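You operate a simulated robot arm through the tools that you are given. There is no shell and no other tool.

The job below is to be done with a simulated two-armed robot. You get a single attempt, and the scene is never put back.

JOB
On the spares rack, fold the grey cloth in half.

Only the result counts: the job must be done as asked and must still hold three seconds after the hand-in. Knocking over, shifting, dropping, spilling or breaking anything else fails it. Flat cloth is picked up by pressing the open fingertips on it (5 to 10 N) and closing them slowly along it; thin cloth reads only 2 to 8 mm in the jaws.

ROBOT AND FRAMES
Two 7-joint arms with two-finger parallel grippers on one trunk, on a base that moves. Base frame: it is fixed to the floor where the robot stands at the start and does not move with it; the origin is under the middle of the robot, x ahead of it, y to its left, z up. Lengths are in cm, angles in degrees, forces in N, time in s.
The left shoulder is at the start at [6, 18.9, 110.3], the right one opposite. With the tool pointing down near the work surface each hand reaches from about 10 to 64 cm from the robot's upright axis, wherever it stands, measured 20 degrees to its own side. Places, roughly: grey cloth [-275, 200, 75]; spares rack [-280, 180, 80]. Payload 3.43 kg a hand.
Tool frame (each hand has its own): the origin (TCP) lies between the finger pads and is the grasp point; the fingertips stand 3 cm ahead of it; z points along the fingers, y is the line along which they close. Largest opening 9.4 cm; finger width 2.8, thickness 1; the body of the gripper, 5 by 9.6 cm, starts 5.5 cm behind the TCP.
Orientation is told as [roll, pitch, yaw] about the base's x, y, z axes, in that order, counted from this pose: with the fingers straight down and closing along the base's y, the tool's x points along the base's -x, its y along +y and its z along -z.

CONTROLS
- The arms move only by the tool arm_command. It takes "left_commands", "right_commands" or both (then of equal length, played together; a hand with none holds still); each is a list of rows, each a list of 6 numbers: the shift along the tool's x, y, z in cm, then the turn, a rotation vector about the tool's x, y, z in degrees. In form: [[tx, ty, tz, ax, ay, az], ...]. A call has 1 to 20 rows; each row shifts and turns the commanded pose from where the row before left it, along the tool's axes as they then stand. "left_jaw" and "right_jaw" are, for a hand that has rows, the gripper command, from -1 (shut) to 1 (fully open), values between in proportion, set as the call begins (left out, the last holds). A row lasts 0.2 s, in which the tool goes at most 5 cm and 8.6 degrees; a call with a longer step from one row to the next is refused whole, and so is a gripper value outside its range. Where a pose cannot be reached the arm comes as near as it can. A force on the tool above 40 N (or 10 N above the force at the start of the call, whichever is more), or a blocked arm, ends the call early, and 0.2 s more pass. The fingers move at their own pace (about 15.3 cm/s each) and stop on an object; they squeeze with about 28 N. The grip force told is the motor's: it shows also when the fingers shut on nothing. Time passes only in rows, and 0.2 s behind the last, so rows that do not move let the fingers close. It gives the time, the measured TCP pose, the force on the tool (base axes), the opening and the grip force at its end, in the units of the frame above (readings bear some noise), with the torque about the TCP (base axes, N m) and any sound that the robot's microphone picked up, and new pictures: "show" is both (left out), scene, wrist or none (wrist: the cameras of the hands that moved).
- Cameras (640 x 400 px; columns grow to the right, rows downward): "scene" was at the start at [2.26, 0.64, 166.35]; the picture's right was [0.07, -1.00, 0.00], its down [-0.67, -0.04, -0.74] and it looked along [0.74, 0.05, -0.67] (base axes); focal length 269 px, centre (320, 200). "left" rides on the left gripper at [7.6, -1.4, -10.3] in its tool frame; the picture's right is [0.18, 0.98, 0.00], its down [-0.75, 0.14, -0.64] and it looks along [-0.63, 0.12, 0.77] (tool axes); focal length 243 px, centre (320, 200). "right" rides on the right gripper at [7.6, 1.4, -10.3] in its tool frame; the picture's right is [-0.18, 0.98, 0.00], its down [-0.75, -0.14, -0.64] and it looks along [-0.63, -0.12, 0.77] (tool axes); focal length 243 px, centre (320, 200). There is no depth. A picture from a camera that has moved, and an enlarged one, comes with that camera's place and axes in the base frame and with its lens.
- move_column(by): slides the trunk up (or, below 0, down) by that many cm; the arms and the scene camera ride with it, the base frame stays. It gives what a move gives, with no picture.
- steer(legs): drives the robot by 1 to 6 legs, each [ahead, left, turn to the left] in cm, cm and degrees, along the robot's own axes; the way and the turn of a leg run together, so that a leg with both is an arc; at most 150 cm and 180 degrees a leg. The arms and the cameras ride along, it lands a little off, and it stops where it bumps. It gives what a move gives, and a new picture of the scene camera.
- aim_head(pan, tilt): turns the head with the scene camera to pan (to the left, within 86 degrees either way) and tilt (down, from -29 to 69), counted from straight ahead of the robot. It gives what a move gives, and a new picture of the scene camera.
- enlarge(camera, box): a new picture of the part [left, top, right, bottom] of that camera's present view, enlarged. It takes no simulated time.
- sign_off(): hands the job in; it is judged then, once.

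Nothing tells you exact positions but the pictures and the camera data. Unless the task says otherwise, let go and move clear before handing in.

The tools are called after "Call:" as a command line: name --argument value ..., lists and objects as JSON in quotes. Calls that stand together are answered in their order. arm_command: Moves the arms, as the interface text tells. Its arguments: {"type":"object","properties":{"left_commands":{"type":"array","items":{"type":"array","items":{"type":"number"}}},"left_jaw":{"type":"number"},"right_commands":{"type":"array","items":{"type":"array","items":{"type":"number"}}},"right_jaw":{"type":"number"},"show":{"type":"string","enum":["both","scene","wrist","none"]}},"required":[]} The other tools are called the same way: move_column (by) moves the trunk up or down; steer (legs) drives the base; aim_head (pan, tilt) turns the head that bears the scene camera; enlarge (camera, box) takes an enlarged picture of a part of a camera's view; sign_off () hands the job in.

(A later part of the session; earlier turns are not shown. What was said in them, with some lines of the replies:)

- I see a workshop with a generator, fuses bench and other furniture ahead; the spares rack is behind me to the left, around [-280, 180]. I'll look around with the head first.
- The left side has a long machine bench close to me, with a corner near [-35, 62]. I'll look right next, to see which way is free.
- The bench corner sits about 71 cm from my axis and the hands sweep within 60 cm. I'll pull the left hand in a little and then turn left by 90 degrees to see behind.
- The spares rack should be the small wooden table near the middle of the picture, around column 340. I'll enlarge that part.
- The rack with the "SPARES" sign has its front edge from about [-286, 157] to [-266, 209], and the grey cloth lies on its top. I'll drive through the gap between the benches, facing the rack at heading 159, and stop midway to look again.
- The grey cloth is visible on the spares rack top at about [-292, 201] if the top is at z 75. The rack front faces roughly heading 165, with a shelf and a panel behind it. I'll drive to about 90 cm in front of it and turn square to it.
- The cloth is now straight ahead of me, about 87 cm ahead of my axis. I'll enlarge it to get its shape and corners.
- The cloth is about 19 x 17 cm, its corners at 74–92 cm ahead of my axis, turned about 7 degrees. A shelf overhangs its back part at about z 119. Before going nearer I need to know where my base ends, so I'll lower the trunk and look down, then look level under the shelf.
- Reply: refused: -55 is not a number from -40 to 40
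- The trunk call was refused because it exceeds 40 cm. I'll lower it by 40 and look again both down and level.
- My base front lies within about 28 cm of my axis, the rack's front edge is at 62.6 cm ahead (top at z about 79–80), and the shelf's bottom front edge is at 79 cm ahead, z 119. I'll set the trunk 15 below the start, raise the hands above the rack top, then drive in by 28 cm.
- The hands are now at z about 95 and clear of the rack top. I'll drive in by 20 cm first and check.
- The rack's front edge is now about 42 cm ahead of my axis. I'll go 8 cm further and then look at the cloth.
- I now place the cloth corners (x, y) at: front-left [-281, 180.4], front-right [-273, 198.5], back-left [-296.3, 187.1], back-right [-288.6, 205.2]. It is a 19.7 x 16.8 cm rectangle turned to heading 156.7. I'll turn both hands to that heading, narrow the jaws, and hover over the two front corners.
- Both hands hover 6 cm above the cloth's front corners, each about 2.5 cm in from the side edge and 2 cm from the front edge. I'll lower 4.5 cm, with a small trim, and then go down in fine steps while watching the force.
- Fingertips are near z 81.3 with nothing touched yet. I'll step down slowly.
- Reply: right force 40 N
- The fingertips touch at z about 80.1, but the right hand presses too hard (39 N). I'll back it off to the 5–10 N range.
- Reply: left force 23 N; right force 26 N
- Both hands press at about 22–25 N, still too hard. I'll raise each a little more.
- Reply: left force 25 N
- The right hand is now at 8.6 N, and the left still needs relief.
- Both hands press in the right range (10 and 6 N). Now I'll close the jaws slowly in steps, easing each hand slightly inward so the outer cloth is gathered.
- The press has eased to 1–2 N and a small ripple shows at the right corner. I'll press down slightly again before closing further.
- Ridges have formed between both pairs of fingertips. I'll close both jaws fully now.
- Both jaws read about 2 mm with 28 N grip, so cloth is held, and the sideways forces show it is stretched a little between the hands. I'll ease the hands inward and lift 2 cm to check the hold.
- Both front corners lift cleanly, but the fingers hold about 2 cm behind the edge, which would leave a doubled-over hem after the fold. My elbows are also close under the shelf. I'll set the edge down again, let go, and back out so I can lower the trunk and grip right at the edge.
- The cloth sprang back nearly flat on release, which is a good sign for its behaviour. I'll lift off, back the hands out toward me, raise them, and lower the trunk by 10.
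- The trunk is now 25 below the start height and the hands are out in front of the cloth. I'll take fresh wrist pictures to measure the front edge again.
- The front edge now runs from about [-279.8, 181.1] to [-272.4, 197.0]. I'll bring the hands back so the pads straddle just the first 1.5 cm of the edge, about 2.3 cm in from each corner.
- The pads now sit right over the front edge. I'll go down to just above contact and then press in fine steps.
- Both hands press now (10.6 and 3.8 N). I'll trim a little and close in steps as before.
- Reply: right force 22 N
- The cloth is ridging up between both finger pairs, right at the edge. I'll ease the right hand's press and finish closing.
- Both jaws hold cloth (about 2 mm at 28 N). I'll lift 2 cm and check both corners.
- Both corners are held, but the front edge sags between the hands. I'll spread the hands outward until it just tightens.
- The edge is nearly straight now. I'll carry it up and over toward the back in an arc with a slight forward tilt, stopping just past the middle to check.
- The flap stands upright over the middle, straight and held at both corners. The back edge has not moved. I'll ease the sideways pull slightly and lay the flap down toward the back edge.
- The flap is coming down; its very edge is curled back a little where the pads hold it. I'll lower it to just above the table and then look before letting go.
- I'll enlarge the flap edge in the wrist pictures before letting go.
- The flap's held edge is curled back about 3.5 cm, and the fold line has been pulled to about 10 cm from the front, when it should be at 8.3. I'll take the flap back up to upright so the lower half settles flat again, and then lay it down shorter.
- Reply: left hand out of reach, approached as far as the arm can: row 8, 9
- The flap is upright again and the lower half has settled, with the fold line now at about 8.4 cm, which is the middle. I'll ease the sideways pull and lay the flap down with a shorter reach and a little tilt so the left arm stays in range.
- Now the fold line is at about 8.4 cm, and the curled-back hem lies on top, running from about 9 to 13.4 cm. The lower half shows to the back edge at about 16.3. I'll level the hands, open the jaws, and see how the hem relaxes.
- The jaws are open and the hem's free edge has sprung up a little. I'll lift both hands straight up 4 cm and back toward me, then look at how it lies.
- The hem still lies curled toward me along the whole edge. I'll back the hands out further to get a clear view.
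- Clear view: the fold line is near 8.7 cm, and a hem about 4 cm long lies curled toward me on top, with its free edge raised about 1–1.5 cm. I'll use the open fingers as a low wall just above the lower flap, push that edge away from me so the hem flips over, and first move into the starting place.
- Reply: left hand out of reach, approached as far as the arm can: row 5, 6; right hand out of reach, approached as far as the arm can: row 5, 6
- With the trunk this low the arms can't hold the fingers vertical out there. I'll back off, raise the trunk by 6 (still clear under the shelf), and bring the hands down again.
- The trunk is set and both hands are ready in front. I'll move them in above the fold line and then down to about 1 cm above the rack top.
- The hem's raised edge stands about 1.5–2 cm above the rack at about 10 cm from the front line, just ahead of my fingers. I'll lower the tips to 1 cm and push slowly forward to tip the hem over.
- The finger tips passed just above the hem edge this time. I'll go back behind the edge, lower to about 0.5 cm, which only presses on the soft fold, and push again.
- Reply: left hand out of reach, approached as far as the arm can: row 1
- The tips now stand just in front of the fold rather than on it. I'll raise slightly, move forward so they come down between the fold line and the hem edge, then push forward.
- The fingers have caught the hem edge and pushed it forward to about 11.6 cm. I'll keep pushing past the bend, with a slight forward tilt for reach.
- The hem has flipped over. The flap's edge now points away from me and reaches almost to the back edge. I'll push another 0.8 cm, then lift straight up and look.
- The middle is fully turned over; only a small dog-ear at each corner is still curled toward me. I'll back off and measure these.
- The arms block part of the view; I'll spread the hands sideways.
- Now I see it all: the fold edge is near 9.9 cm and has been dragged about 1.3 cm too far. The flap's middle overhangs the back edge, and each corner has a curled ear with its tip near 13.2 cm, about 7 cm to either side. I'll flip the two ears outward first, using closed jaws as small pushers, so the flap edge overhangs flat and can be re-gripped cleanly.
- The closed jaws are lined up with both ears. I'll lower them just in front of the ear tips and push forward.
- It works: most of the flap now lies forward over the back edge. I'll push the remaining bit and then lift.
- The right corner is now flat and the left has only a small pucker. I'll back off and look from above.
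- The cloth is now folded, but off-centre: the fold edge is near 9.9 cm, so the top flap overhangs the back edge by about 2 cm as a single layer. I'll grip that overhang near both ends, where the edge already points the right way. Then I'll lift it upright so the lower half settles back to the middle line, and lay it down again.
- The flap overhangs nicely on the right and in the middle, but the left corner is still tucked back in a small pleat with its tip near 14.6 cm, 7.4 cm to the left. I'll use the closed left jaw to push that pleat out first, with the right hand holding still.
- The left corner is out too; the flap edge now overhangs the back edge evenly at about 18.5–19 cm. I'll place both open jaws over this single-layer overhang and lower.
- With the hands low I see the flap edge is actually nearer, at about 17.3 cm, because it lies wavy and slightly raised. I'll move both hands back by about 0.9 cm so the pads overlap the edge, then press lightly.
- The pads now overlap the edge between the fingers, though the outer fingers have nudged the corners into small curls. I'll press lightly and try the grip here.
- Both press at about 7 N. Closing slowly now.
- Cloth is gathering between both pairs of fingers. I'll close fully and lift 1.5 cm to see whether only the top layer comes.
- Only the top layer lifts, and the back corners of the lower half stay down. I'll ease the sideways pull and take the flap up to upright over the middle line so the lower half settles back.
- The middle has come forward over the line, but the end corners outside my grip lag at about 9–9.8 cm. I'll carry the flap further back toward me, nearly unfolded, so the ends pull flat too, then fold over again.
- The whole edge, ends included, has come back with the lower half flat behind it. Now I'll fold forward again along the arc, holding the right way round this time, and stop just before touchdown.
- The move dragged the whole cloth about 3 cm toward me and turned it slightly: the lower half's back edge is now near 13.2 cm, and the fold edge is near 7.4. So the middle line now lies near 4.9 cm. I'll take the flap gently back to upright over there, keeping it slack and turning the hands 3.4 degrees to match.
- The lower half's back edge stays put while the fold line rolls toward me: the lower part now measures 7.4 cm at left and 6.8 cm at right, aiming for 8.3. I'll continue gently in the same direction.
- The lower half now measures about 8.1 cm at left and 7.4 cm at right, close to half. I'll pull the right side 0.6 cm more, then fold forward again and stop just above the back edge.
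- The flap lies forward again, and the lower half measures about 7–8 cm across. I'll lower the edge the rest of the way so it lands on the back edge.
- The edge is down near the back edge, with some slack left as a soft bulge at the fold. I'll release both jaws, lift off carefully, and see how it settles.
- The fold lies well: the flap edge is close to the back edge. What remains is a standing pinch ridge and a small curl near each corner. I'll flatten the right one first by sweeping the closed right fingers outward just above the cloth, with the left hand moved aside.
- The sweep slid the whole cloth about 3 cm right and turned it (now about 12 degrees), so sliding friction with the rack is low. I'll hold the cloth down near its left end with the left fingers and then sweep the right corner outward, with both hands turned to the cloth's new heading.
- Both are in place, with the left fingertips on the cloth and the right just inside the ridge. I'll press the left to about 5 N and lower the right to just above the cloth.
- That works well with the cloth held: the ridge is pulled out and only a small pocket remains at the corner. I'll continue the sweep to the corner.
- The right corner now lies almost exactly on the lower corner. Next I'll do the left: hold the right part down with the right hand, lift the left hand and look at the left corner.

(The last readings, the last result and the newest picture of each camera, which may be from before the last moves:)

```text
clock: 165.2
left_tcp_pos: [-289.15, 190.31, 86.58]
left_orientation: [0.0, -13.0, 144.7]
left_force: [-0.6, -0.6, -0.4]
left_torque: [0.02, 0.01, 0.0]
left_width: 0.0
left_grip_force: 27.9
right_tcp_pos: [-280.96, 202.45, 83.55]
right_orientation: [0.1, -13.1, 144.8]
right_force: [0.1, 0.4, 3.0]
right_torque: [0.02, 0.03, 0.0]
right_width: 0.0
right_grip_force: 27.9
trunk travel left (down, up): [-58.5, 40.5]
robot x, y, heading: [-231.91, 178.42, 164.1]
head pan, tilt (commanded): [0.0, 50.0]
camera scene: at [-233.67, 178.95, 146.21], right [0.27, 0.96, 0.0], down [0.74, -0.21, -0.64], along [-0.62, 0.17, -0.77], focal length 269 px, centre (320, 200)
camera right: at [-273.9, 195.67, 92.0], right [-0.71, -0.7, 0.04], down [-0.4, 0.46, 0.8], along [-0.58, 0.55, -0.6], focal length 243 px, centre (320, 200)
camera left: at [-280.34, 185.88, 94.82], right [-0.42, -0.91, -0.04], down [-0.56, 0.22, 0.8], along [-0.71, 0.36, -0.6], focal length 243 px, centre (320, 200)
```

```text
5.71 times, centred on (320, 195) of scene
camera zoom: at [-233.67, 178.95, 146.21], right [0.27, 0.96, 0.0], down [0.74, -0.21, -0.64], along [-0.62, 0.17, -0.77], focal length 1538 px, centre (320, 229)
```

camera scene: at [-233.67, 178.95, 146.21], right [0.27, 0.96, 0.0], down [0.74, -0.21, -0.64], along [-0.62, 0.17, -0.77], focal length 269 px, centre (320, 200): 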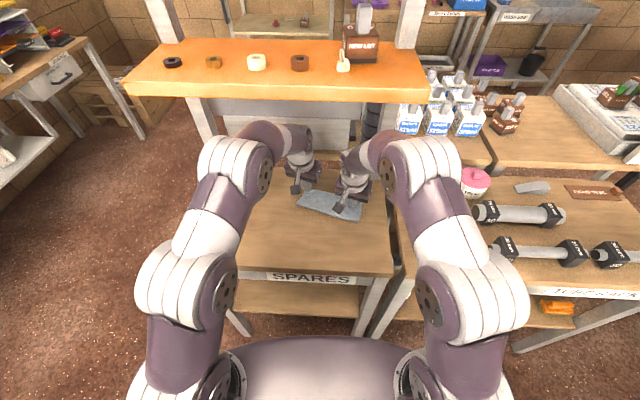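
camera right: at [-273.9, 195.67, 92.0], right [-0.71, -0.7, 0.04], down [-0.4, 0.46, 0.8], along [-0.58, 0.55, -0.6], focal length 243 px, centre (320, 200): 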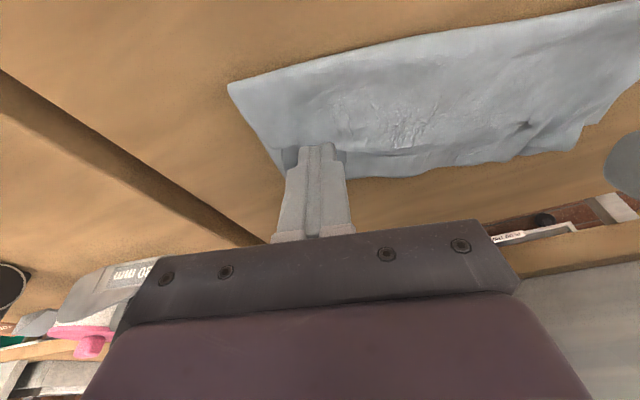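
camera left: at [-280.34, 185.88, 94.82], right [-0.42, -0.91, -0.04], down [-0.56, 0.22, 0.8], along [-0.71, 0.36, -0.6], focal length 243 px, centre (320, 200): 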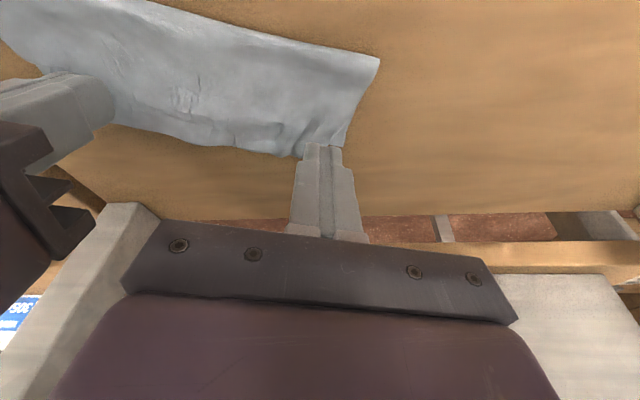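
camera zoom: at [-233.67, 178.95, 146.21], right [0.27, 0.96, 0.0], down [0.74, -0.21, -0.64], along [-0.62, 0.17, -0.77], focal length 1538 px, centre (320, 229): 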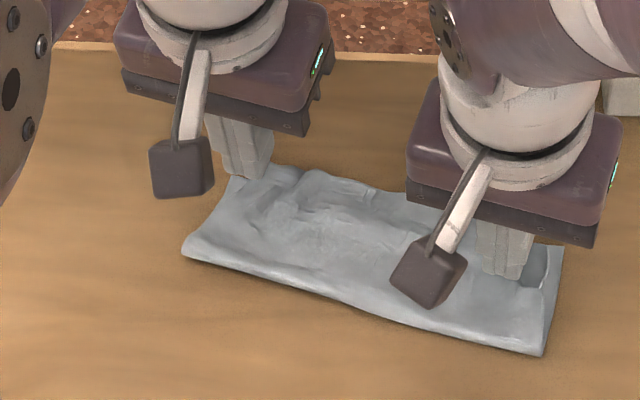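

The cloth is flattening out nicely. I'll hold with the right hand and sweep the left fingers outward along the flap edge to finish the left corner.

Call:
arm_command --left_commands '[[-0.604, -1.19, 0.1395, 0, 0, 0], [-0.604, -1.19, 0.1395, 0, 0, 0], [-0.604, -1.19, 0.1395, 0, 0, 0], [0.22, 0, 0.955, 0, 0, 0], [0.22, 0, 0.955, 0, 0, 0], [0.22, 0, 0.955, 0, 0, 0], [0, 0.5, 0, 0, 0, 0], [0, 0.5, 0, 0, 0, 0], [0, 0.5, 0, 0, 0, 0], [0, 0.5, 0, 0, 0, 0], [0, 0.5, 0, 0, 0, 0], [0, 0.5, 0, 0, 0, 0], [0, 0.5, 0, 0, 0, 0], [0, 0, 0, 0, 0, 0]]' --right_commands '[[0.01, 0, 0.03, 0, 0, 0], [0, 0, 0, 0, 0, 0], [0, 0, 0, 0, 0, 0], [0, 0, 0, 0, 0, 0], [0, 0, 0, 0, 0, 0], [0, 0, 0, 0, 0, 0], [0, 0, 0, 0, 0, 0], [0, 0, 0, 0, 0, 0], [0, 0, 0, 0, 0, 0], [0, 0, 0, 0, 0, 0], [0, 0, 0, 0, 0, 0], [0, 0, 0, 0, 0, 0], [0, 0, 0, 0, 0, 0], [0, 0, 0, 0, 0, 0]]' --show "wrist"

Call:
enlarge --camera "left" --box '[100, 0, 440, 212]'

Call:
enlarge --camera "scene" --box '[270, 160, 370, 230]'

```text
clock: 168.2
left_tcp_pos: [-290.64, 191.46, 83.8]
left_orientation: [0.0, -13.0, 144.8]
left_force: [-0.1, 0.6, 0.2]
left_torque: [0.0, 0.0, 0.03]
left_width: 0.0
left_grip_force: 27.9
right_tcp_pos: [-281.05, 202.45, 83.52]
right_orientation: [-0.1, -13.0, 144.8]
right_force: [-0.5, 0.0, 3.0]
right_torque: [-0.04, 0.04, 0.01]
right_width: 0.01
right_grip_force: 28.8
trunk travel left (down, up): [-58.5, 40.5]
robot x, y, heading: [-231.98, 178.26, 164.5]
head pan, tilt (commanded): [0.0, 50.0]
camera right: at [-273.89, 195.66, 92.0], right [-0.71, -0.7, 0.04], down [-0.4, 0.46, 0.8], along [-0.58, 0.55, -0.6], focal length 243 px, centre (320, 200)
camera left: at [-281.83, 187.07, 91.98], right [-0.42, -0.91, -0.04], down [-0.56, 0.22, 0.8], along [-0.71, 0.36, -0.6], focal length 243 px, centre (320, 200)
```

right: 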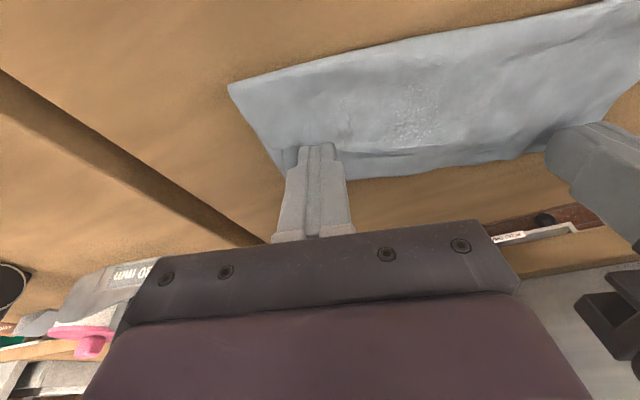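
left: 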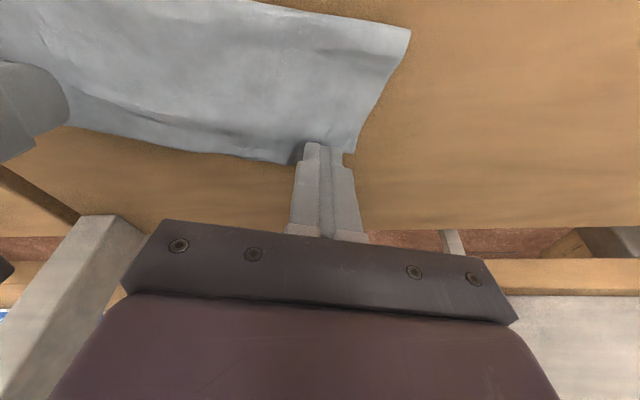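

```text
1.88 times, centred on (270, 106) of left
camera zoom: at [-281.83, 187.07, 91.98], right [-0.42, -0.91, -0.04], down [-0.56, 0.22, 0.8], along [-0.71, 0.36, -0.6], focal length 457 px, centre (414, 377)
```

zoom: 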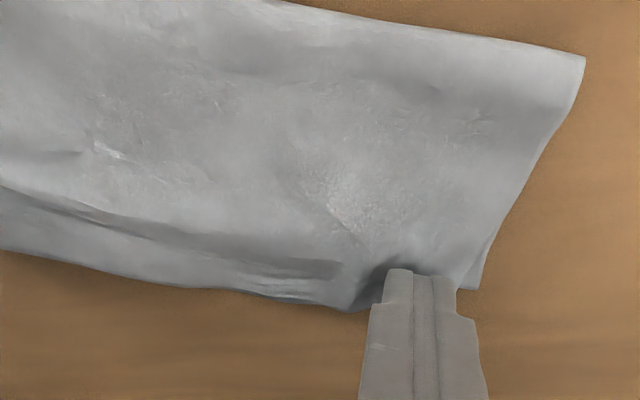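

```text
5.71 times, centred on (320, 195) of scene
camera zoom: at [-233.67, 178.96, 146.2], right [0.27, 0.96, 0.0], down [0.74, -0.21, -0.64], along [-0.62, 0.17, -0.77], focal length 1538 px, centre (320, 229)
```

zoom: 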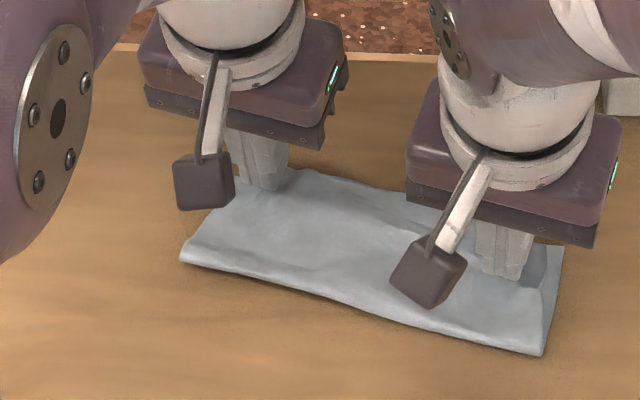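

It looks very smooth now. I'll finish the left sweep and lift both hands clear.

Call:
arm_command --left_commands '[[0, 0.5, 0, 0, 0, 0], [0, 0.5, 0, 0, 0, 0], [0, 0.5, 0, 0, 0, 0], [0, 0.5, 0, 0, 0, 0], [0, 0.5, 0, 0, 0, 0], [0, 0, -1.0, 0, 0, 0], [0, 0, -1.2, 0, 0, 0], [0, 0, -1.2, 0, 0, 0], [0, 0, 0, 0, 0, 0]]' --right_commands '[[0, 0, 0, 0, 0, 0], [0, 0, 0, 0, 0, 0], [0, 0, 0, 0, 0, 0], [0, 0, 0, 0, 0, 0], [0, 0, 0, 0, 0, 0], [0, 0, -1.0, 0, 0, 0], [0, 0, -1.2, 0, 0, 0], [0, 0, -1.2, 0, 0, 0], [0, 0, 0, 0, 0, 0]]' --show "none"

Call:
arm_command --left_commands '[[2.0, 0.8, 0, 0, 1.5, 0], [2.5, 0.8, 0, 0, 1.5, 0], [2.5, 0.8, 0, 0, 1.5, 0], [2.5, 0.8, 0, 0, 1.5, 0], [2.5, 0.8, 0, 0, 1.5, 0], [2.5, 0.8, 0, 0, 1.5, 0], [0, 0, 0, 0, 0, 0]]' --right_commands '[[2.0, -1.2, 0, 0, 1.5, 0], [2.5, -1.2, 0, 0, 1.5, 0], [2.5, -1.2, 0, 0, 1.5, 0], [2.5, -1.2, 0, 0, 1.5, 0], [2.5, -1.2, 0, 0, 1.5, 0], [2.5, -1.2, 0, 0, 1.5, 0], [0, 0, 0, 0, 0, 0]]' --show "scene"

Call:
enlarge --camera "scene" --box '[280, 165, 380, 235]'

```text
clock: 170.2
left_tcp_pos: [-291.36, 189.06, 87.13]
left_orientation: [0.0, -13.0, 144.8]
left_force: [0.8, 0.1, -1.3]
left_torque: [-0.02, 0.0, 0.01]
left_width: 0.02
left_grip_force: 27.5
right_tcp_pos: [-280.31, 201.97, 86.92]
right_orientation: [0.0, -13.0, 144.9]
right_force: [0.2, 0.5, -0.2]
right_torque: [0.0, 0.0, -0.01]
right_width: 0.01
right_grip_force: 27.5
trunk travel left (down, up): [-58.5, 40.5]
robot x, y, heading: [-232.26, 178.25, 164.3]
head pan, tilt (commanded): [0.0, 50.0]
```

```text
clock: 171.8
left_tcp_pos: [-282.58, 176.83, 84.69]
left_orientation: [0.0, -3.9, 144.8]
left_force: [0.3, 0.1, 0.8]
left_torque: [-0.05, 0.0, 0.01]
left_width: 0.01
left_grip_force: 27.8
right_tcp_pos: [-264.63, 199.67, 84.38]
right_orientation: [0.0, -4.1, 144.9]
right_force: [0.3, 1.0, 0.1]
right_torque: [-0.02, -0.01, 0.01]
right_width: 0.01
right_grip_force: 28.1
trunk travel left (down, up): [-58.5, 40.5]
robot x, y, heading: [-231.73, 178.15, 164.3]
head pan, tilt (commanded): [0.0, 50.0]
camera scene: at [-233.78, 179.01, 146.2], right [0.27, 0.96, 0.0], down [0.74, -0.21, -0.64], along [-0.62, 0.17, -0.77], focal length 269 px, centre (320, 200)
```

scene: 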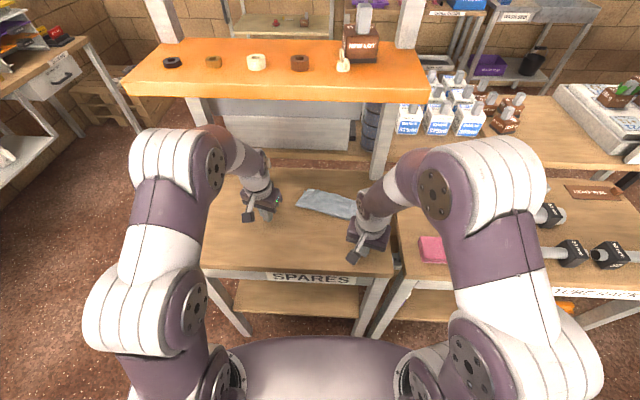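

```text
5.71 times, centred on (330, 200) of scene
camera zoom: at [-233.78, 179.01, 146.2], right [0.27, 0.96, 0.0], down [0.74, -0.21, -0.64], along [-0.62, 0.17, -0.77], focal length 1538 px, centre (263, 200)
```

zoom: 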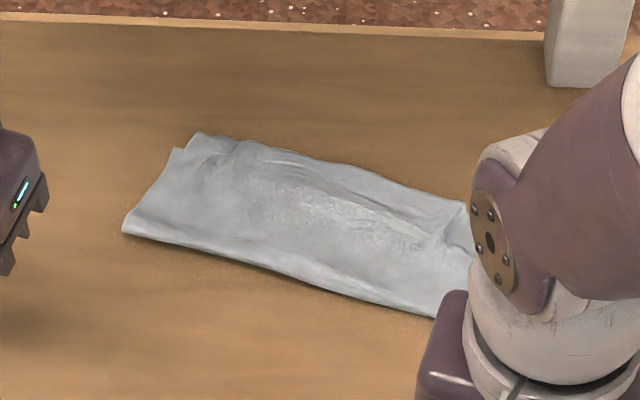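

A neat folded strip is visible; the right arm still hides one end. I'll raise and pull both hands back for the final inspection.

Call:
arm_command --left_commands '[[0, 0, -3, 0, 0, 0], [1, 1, -3, 0, 0, 0], [2, 2, -1, 0, 0, 0], [2, 1, 0, 0, 0, 0], [0, 0, 0, 0, 0, 0]]' --right_commands '[[0, 0, -3, 0, 0, 0], [1, 0, -3, 0, 0, 0], [2.5, -0.5, -1, 0, 0, 0], [2.5, -0.5, 0, 0, 0, 0], [0, 0, 0, 0, 0, 0]]' --show "scene"

Call:
enlarge --camera "scene" --box '[280, 165, 380, 235]'

```text
clock: 173.0
left_tcp_pos: [-280.2, 170.31, 91.27]
left_orientation: [0.0, -4.0, 144.9]
left_force: [-0.3, -0.5, -0.1]
left_torque: [0.03, 0.0, -0.03]
left_width: 0.0
left_grip_force: 27.7
right_tcp_pos: [-258.68, 196.81, 91.05]
right_orientation: [0.0, -4.0, 144.8]
right_force: [0.4, -0.2, -0.4]
right_torque: [0.0, 0.01, 0.0]
right_width: 0.0
right_grip_force: 27.4
trunk travel left (down, up): [-58.5, 40.5]
robot x, y, heading: [-231.97, 178.44, 164.7]
head pan, tilt (commanded): [0.0, 50.0]
camera scene: at [-233.78, 178.99, 146.2], right [0.27, 0.96, 0.0], down [0.74, -0.21, -0.64], along [-0.62, 0.17, -0.77], focal length 269 px, centre (320, 200)
```

scene: 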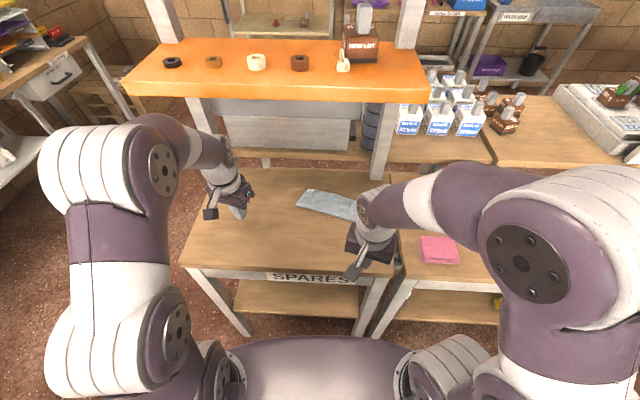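

```text
5.71 times, centred on (330, 200) of scene
camera zoom: at [-233.78, 178.99, 146.2], right [0.27, 0.96, 0.0], down [0.74, -0.21, -0.64], along [-0.62, 0.17, -0.77], focal length 1538 px, centre (263, 200)
```

zoom: 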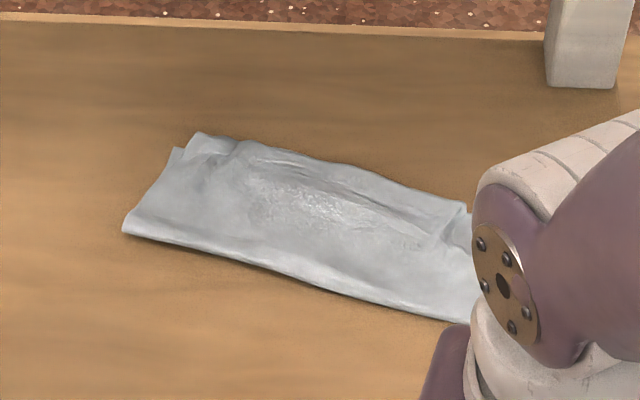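

Call:
arm_command --right_commands '[[0, -3.1, 0, 0, 0, 0], [0, -3.1, 0, 0, 0, 0], [0.5, -3.1, 0, 0, 0, 0], [0.5, -3.1, 0, 0, 0, 0], [0, 0, 0, 0, 0, 0]]' --show "scene"

Call:
enlarge --camera "scene" --box '[280, 165, 380, 235]'

```text
clock: 174.2
left_tcp_pos: [-280.32, 170.24, 91.2]
left_orientation: [0.0, -4.0, 144.7]
left_force: [0.6, -1.2, -0.4]
left_torque: [0.02, 0.01, 0.01]
left_width: 0.0
left_grip_force: 27.8
right_tcp_pos: [-250.5, 206.38, 90.97]
right_orientation: [0.0, -4.0, 144.8]
right_force: [0.5, 0.4, -0.7]
right_torque: [0.03, -0.02, 0.0]
right_width: 0.0
right_grip_force: 27.3
trunk travel left (down, up): [-58.5, 40.5]
robot x, y, heading: [-231.49, 178.22, 164.3]
head pan, tilt (commanded): [0.0, 50.0]
camera scene: at [-233.72, 178.95, 146.2], right [0.27, 0.96, 0.0], down [0.74, -0.21, -0.64], along [-0.62, 0.17, -0.77], focal length 269 px, centre (320, 200)
```

scene: 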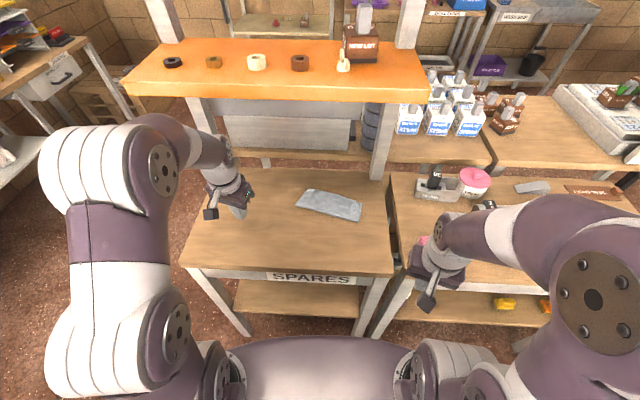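

```text
5.71 times, centred on (330, 200) of scene
camera zoom: at [-233.72, 178.95, 146.2], right [0.27, 0.96, 0.0], down [0.74, -0.21, -0.64], along [-0.62, 0.17, -0.77], focal length 1538 px, centre (263, 200)
```

zoom: 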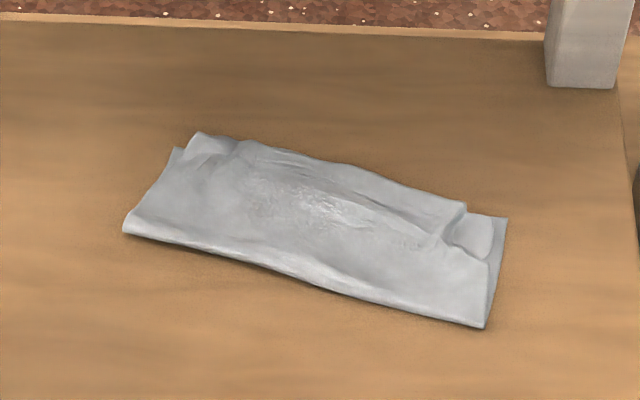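

The cloth is folded over evenly: the flap edge lies within about 1–1.5 cm of the back edge, both flap corners lie close to the lower corners, and nothing else on the racks has moved. I'll pull the left hand fully clear and take one last look before handing in.

Call:
arm_command --left_commands '[[2.5, 0, -1, 0, 0, 0], [2.5, 0, -1, 0, 0, 0], [2.5, 0, 0, 0, 0, 0], [0, 0, 0, 0, 0, 0]]' --left_jaw 0 --show "scene"

Call:
enlarge --camera "scene" --box '[290, 170, 370, 230]'

```text
clock: 175.2
left_tcp_pos: [-274.46, 165.67, 93.03]
left_orientation: [-0.1, -3.9, 144.9]
left_force: [-0.1, -0.8, -0.1]
left_torque: [0.01, -0.01, 0.01]
left_width: 4.7
left_grip_force: 0.1
right_tcp_pos: [-250.57, 206.42, 90.96]
right_orientation: [0.0, -3.9, 144.8]
right_force: [-0.4, 0.1, -0.2]
right_torque: [-0.02, -0.01, 0.01]
right_width: 0.0
right_grip_force: 28.0
trunk travel left (down, up): [-58.5, 40.5]
robot x, y, heading: [-232.1, 178.29, 164.6]
head pan, tilt (commanded): [0.0, 50.0]
camera scene: at [-233.74, 178.99, 146.2], right [0.27, 0.96, 0.0], down [0.74, -0.21, -0.64], along [-0.62, 0.17, -0.77], focal length 269 px, centre (320, 200)
```

scene: 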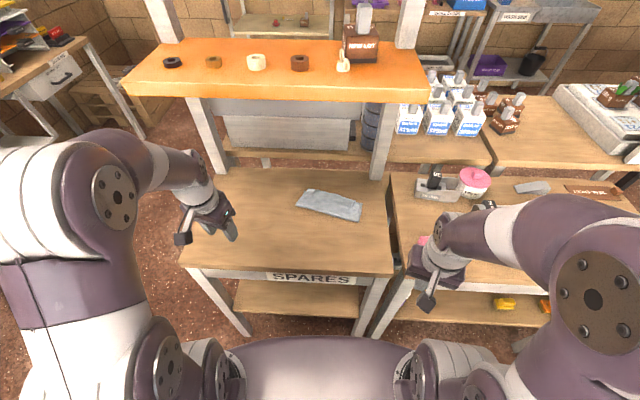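

```text
6.67 times, centred on (330, 200) of scene
camera zoom: at [-233.74, 178.99, 146.2], right [0.27, 0.96, 0.0], down [0.74, -0.21, -0.64], along [-0.62, 0.17, -0.77], focal length 1795 px, centre (253, 200)
```

zoom: 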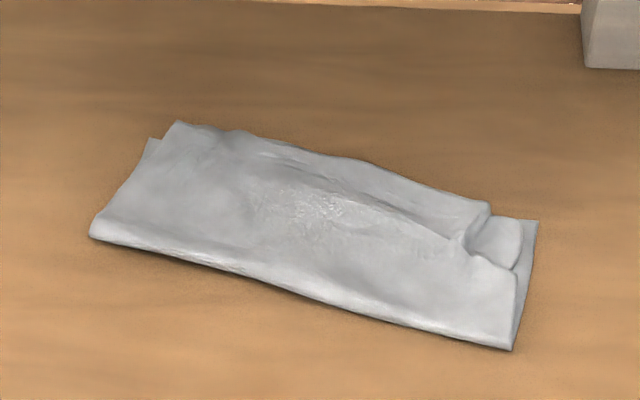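

The cloth lies folded and at rest on the rack, with both hands well clear. I'm handing in now.

Call:
sign_off

```text
The job is handed in.
```

The grey cloth is folded in half on the spares rack, with both hands well clear; I've handed the job in, but no verdict came back. From the last pictures:

- **Edges:** the top flap lies about 1 to 1.5 cm past the lower half's back edge, with both flap corners close to the lower corners.
- **Fold line:** it sits slightly off the true middle, about 1.5 cm at the left end and 0.5 cm at the right. There is a small pleat near the back right corner.
- **Position:** while I was working, the cloth slid about 3 cm toward me and 3 cm to the right. It also turned about 12 degrees on the rack top.
- **Surroundings:** nothing else on the rack, its shelf or the next rack looks moved in the last picture. The right arm hides a little of the next rack.
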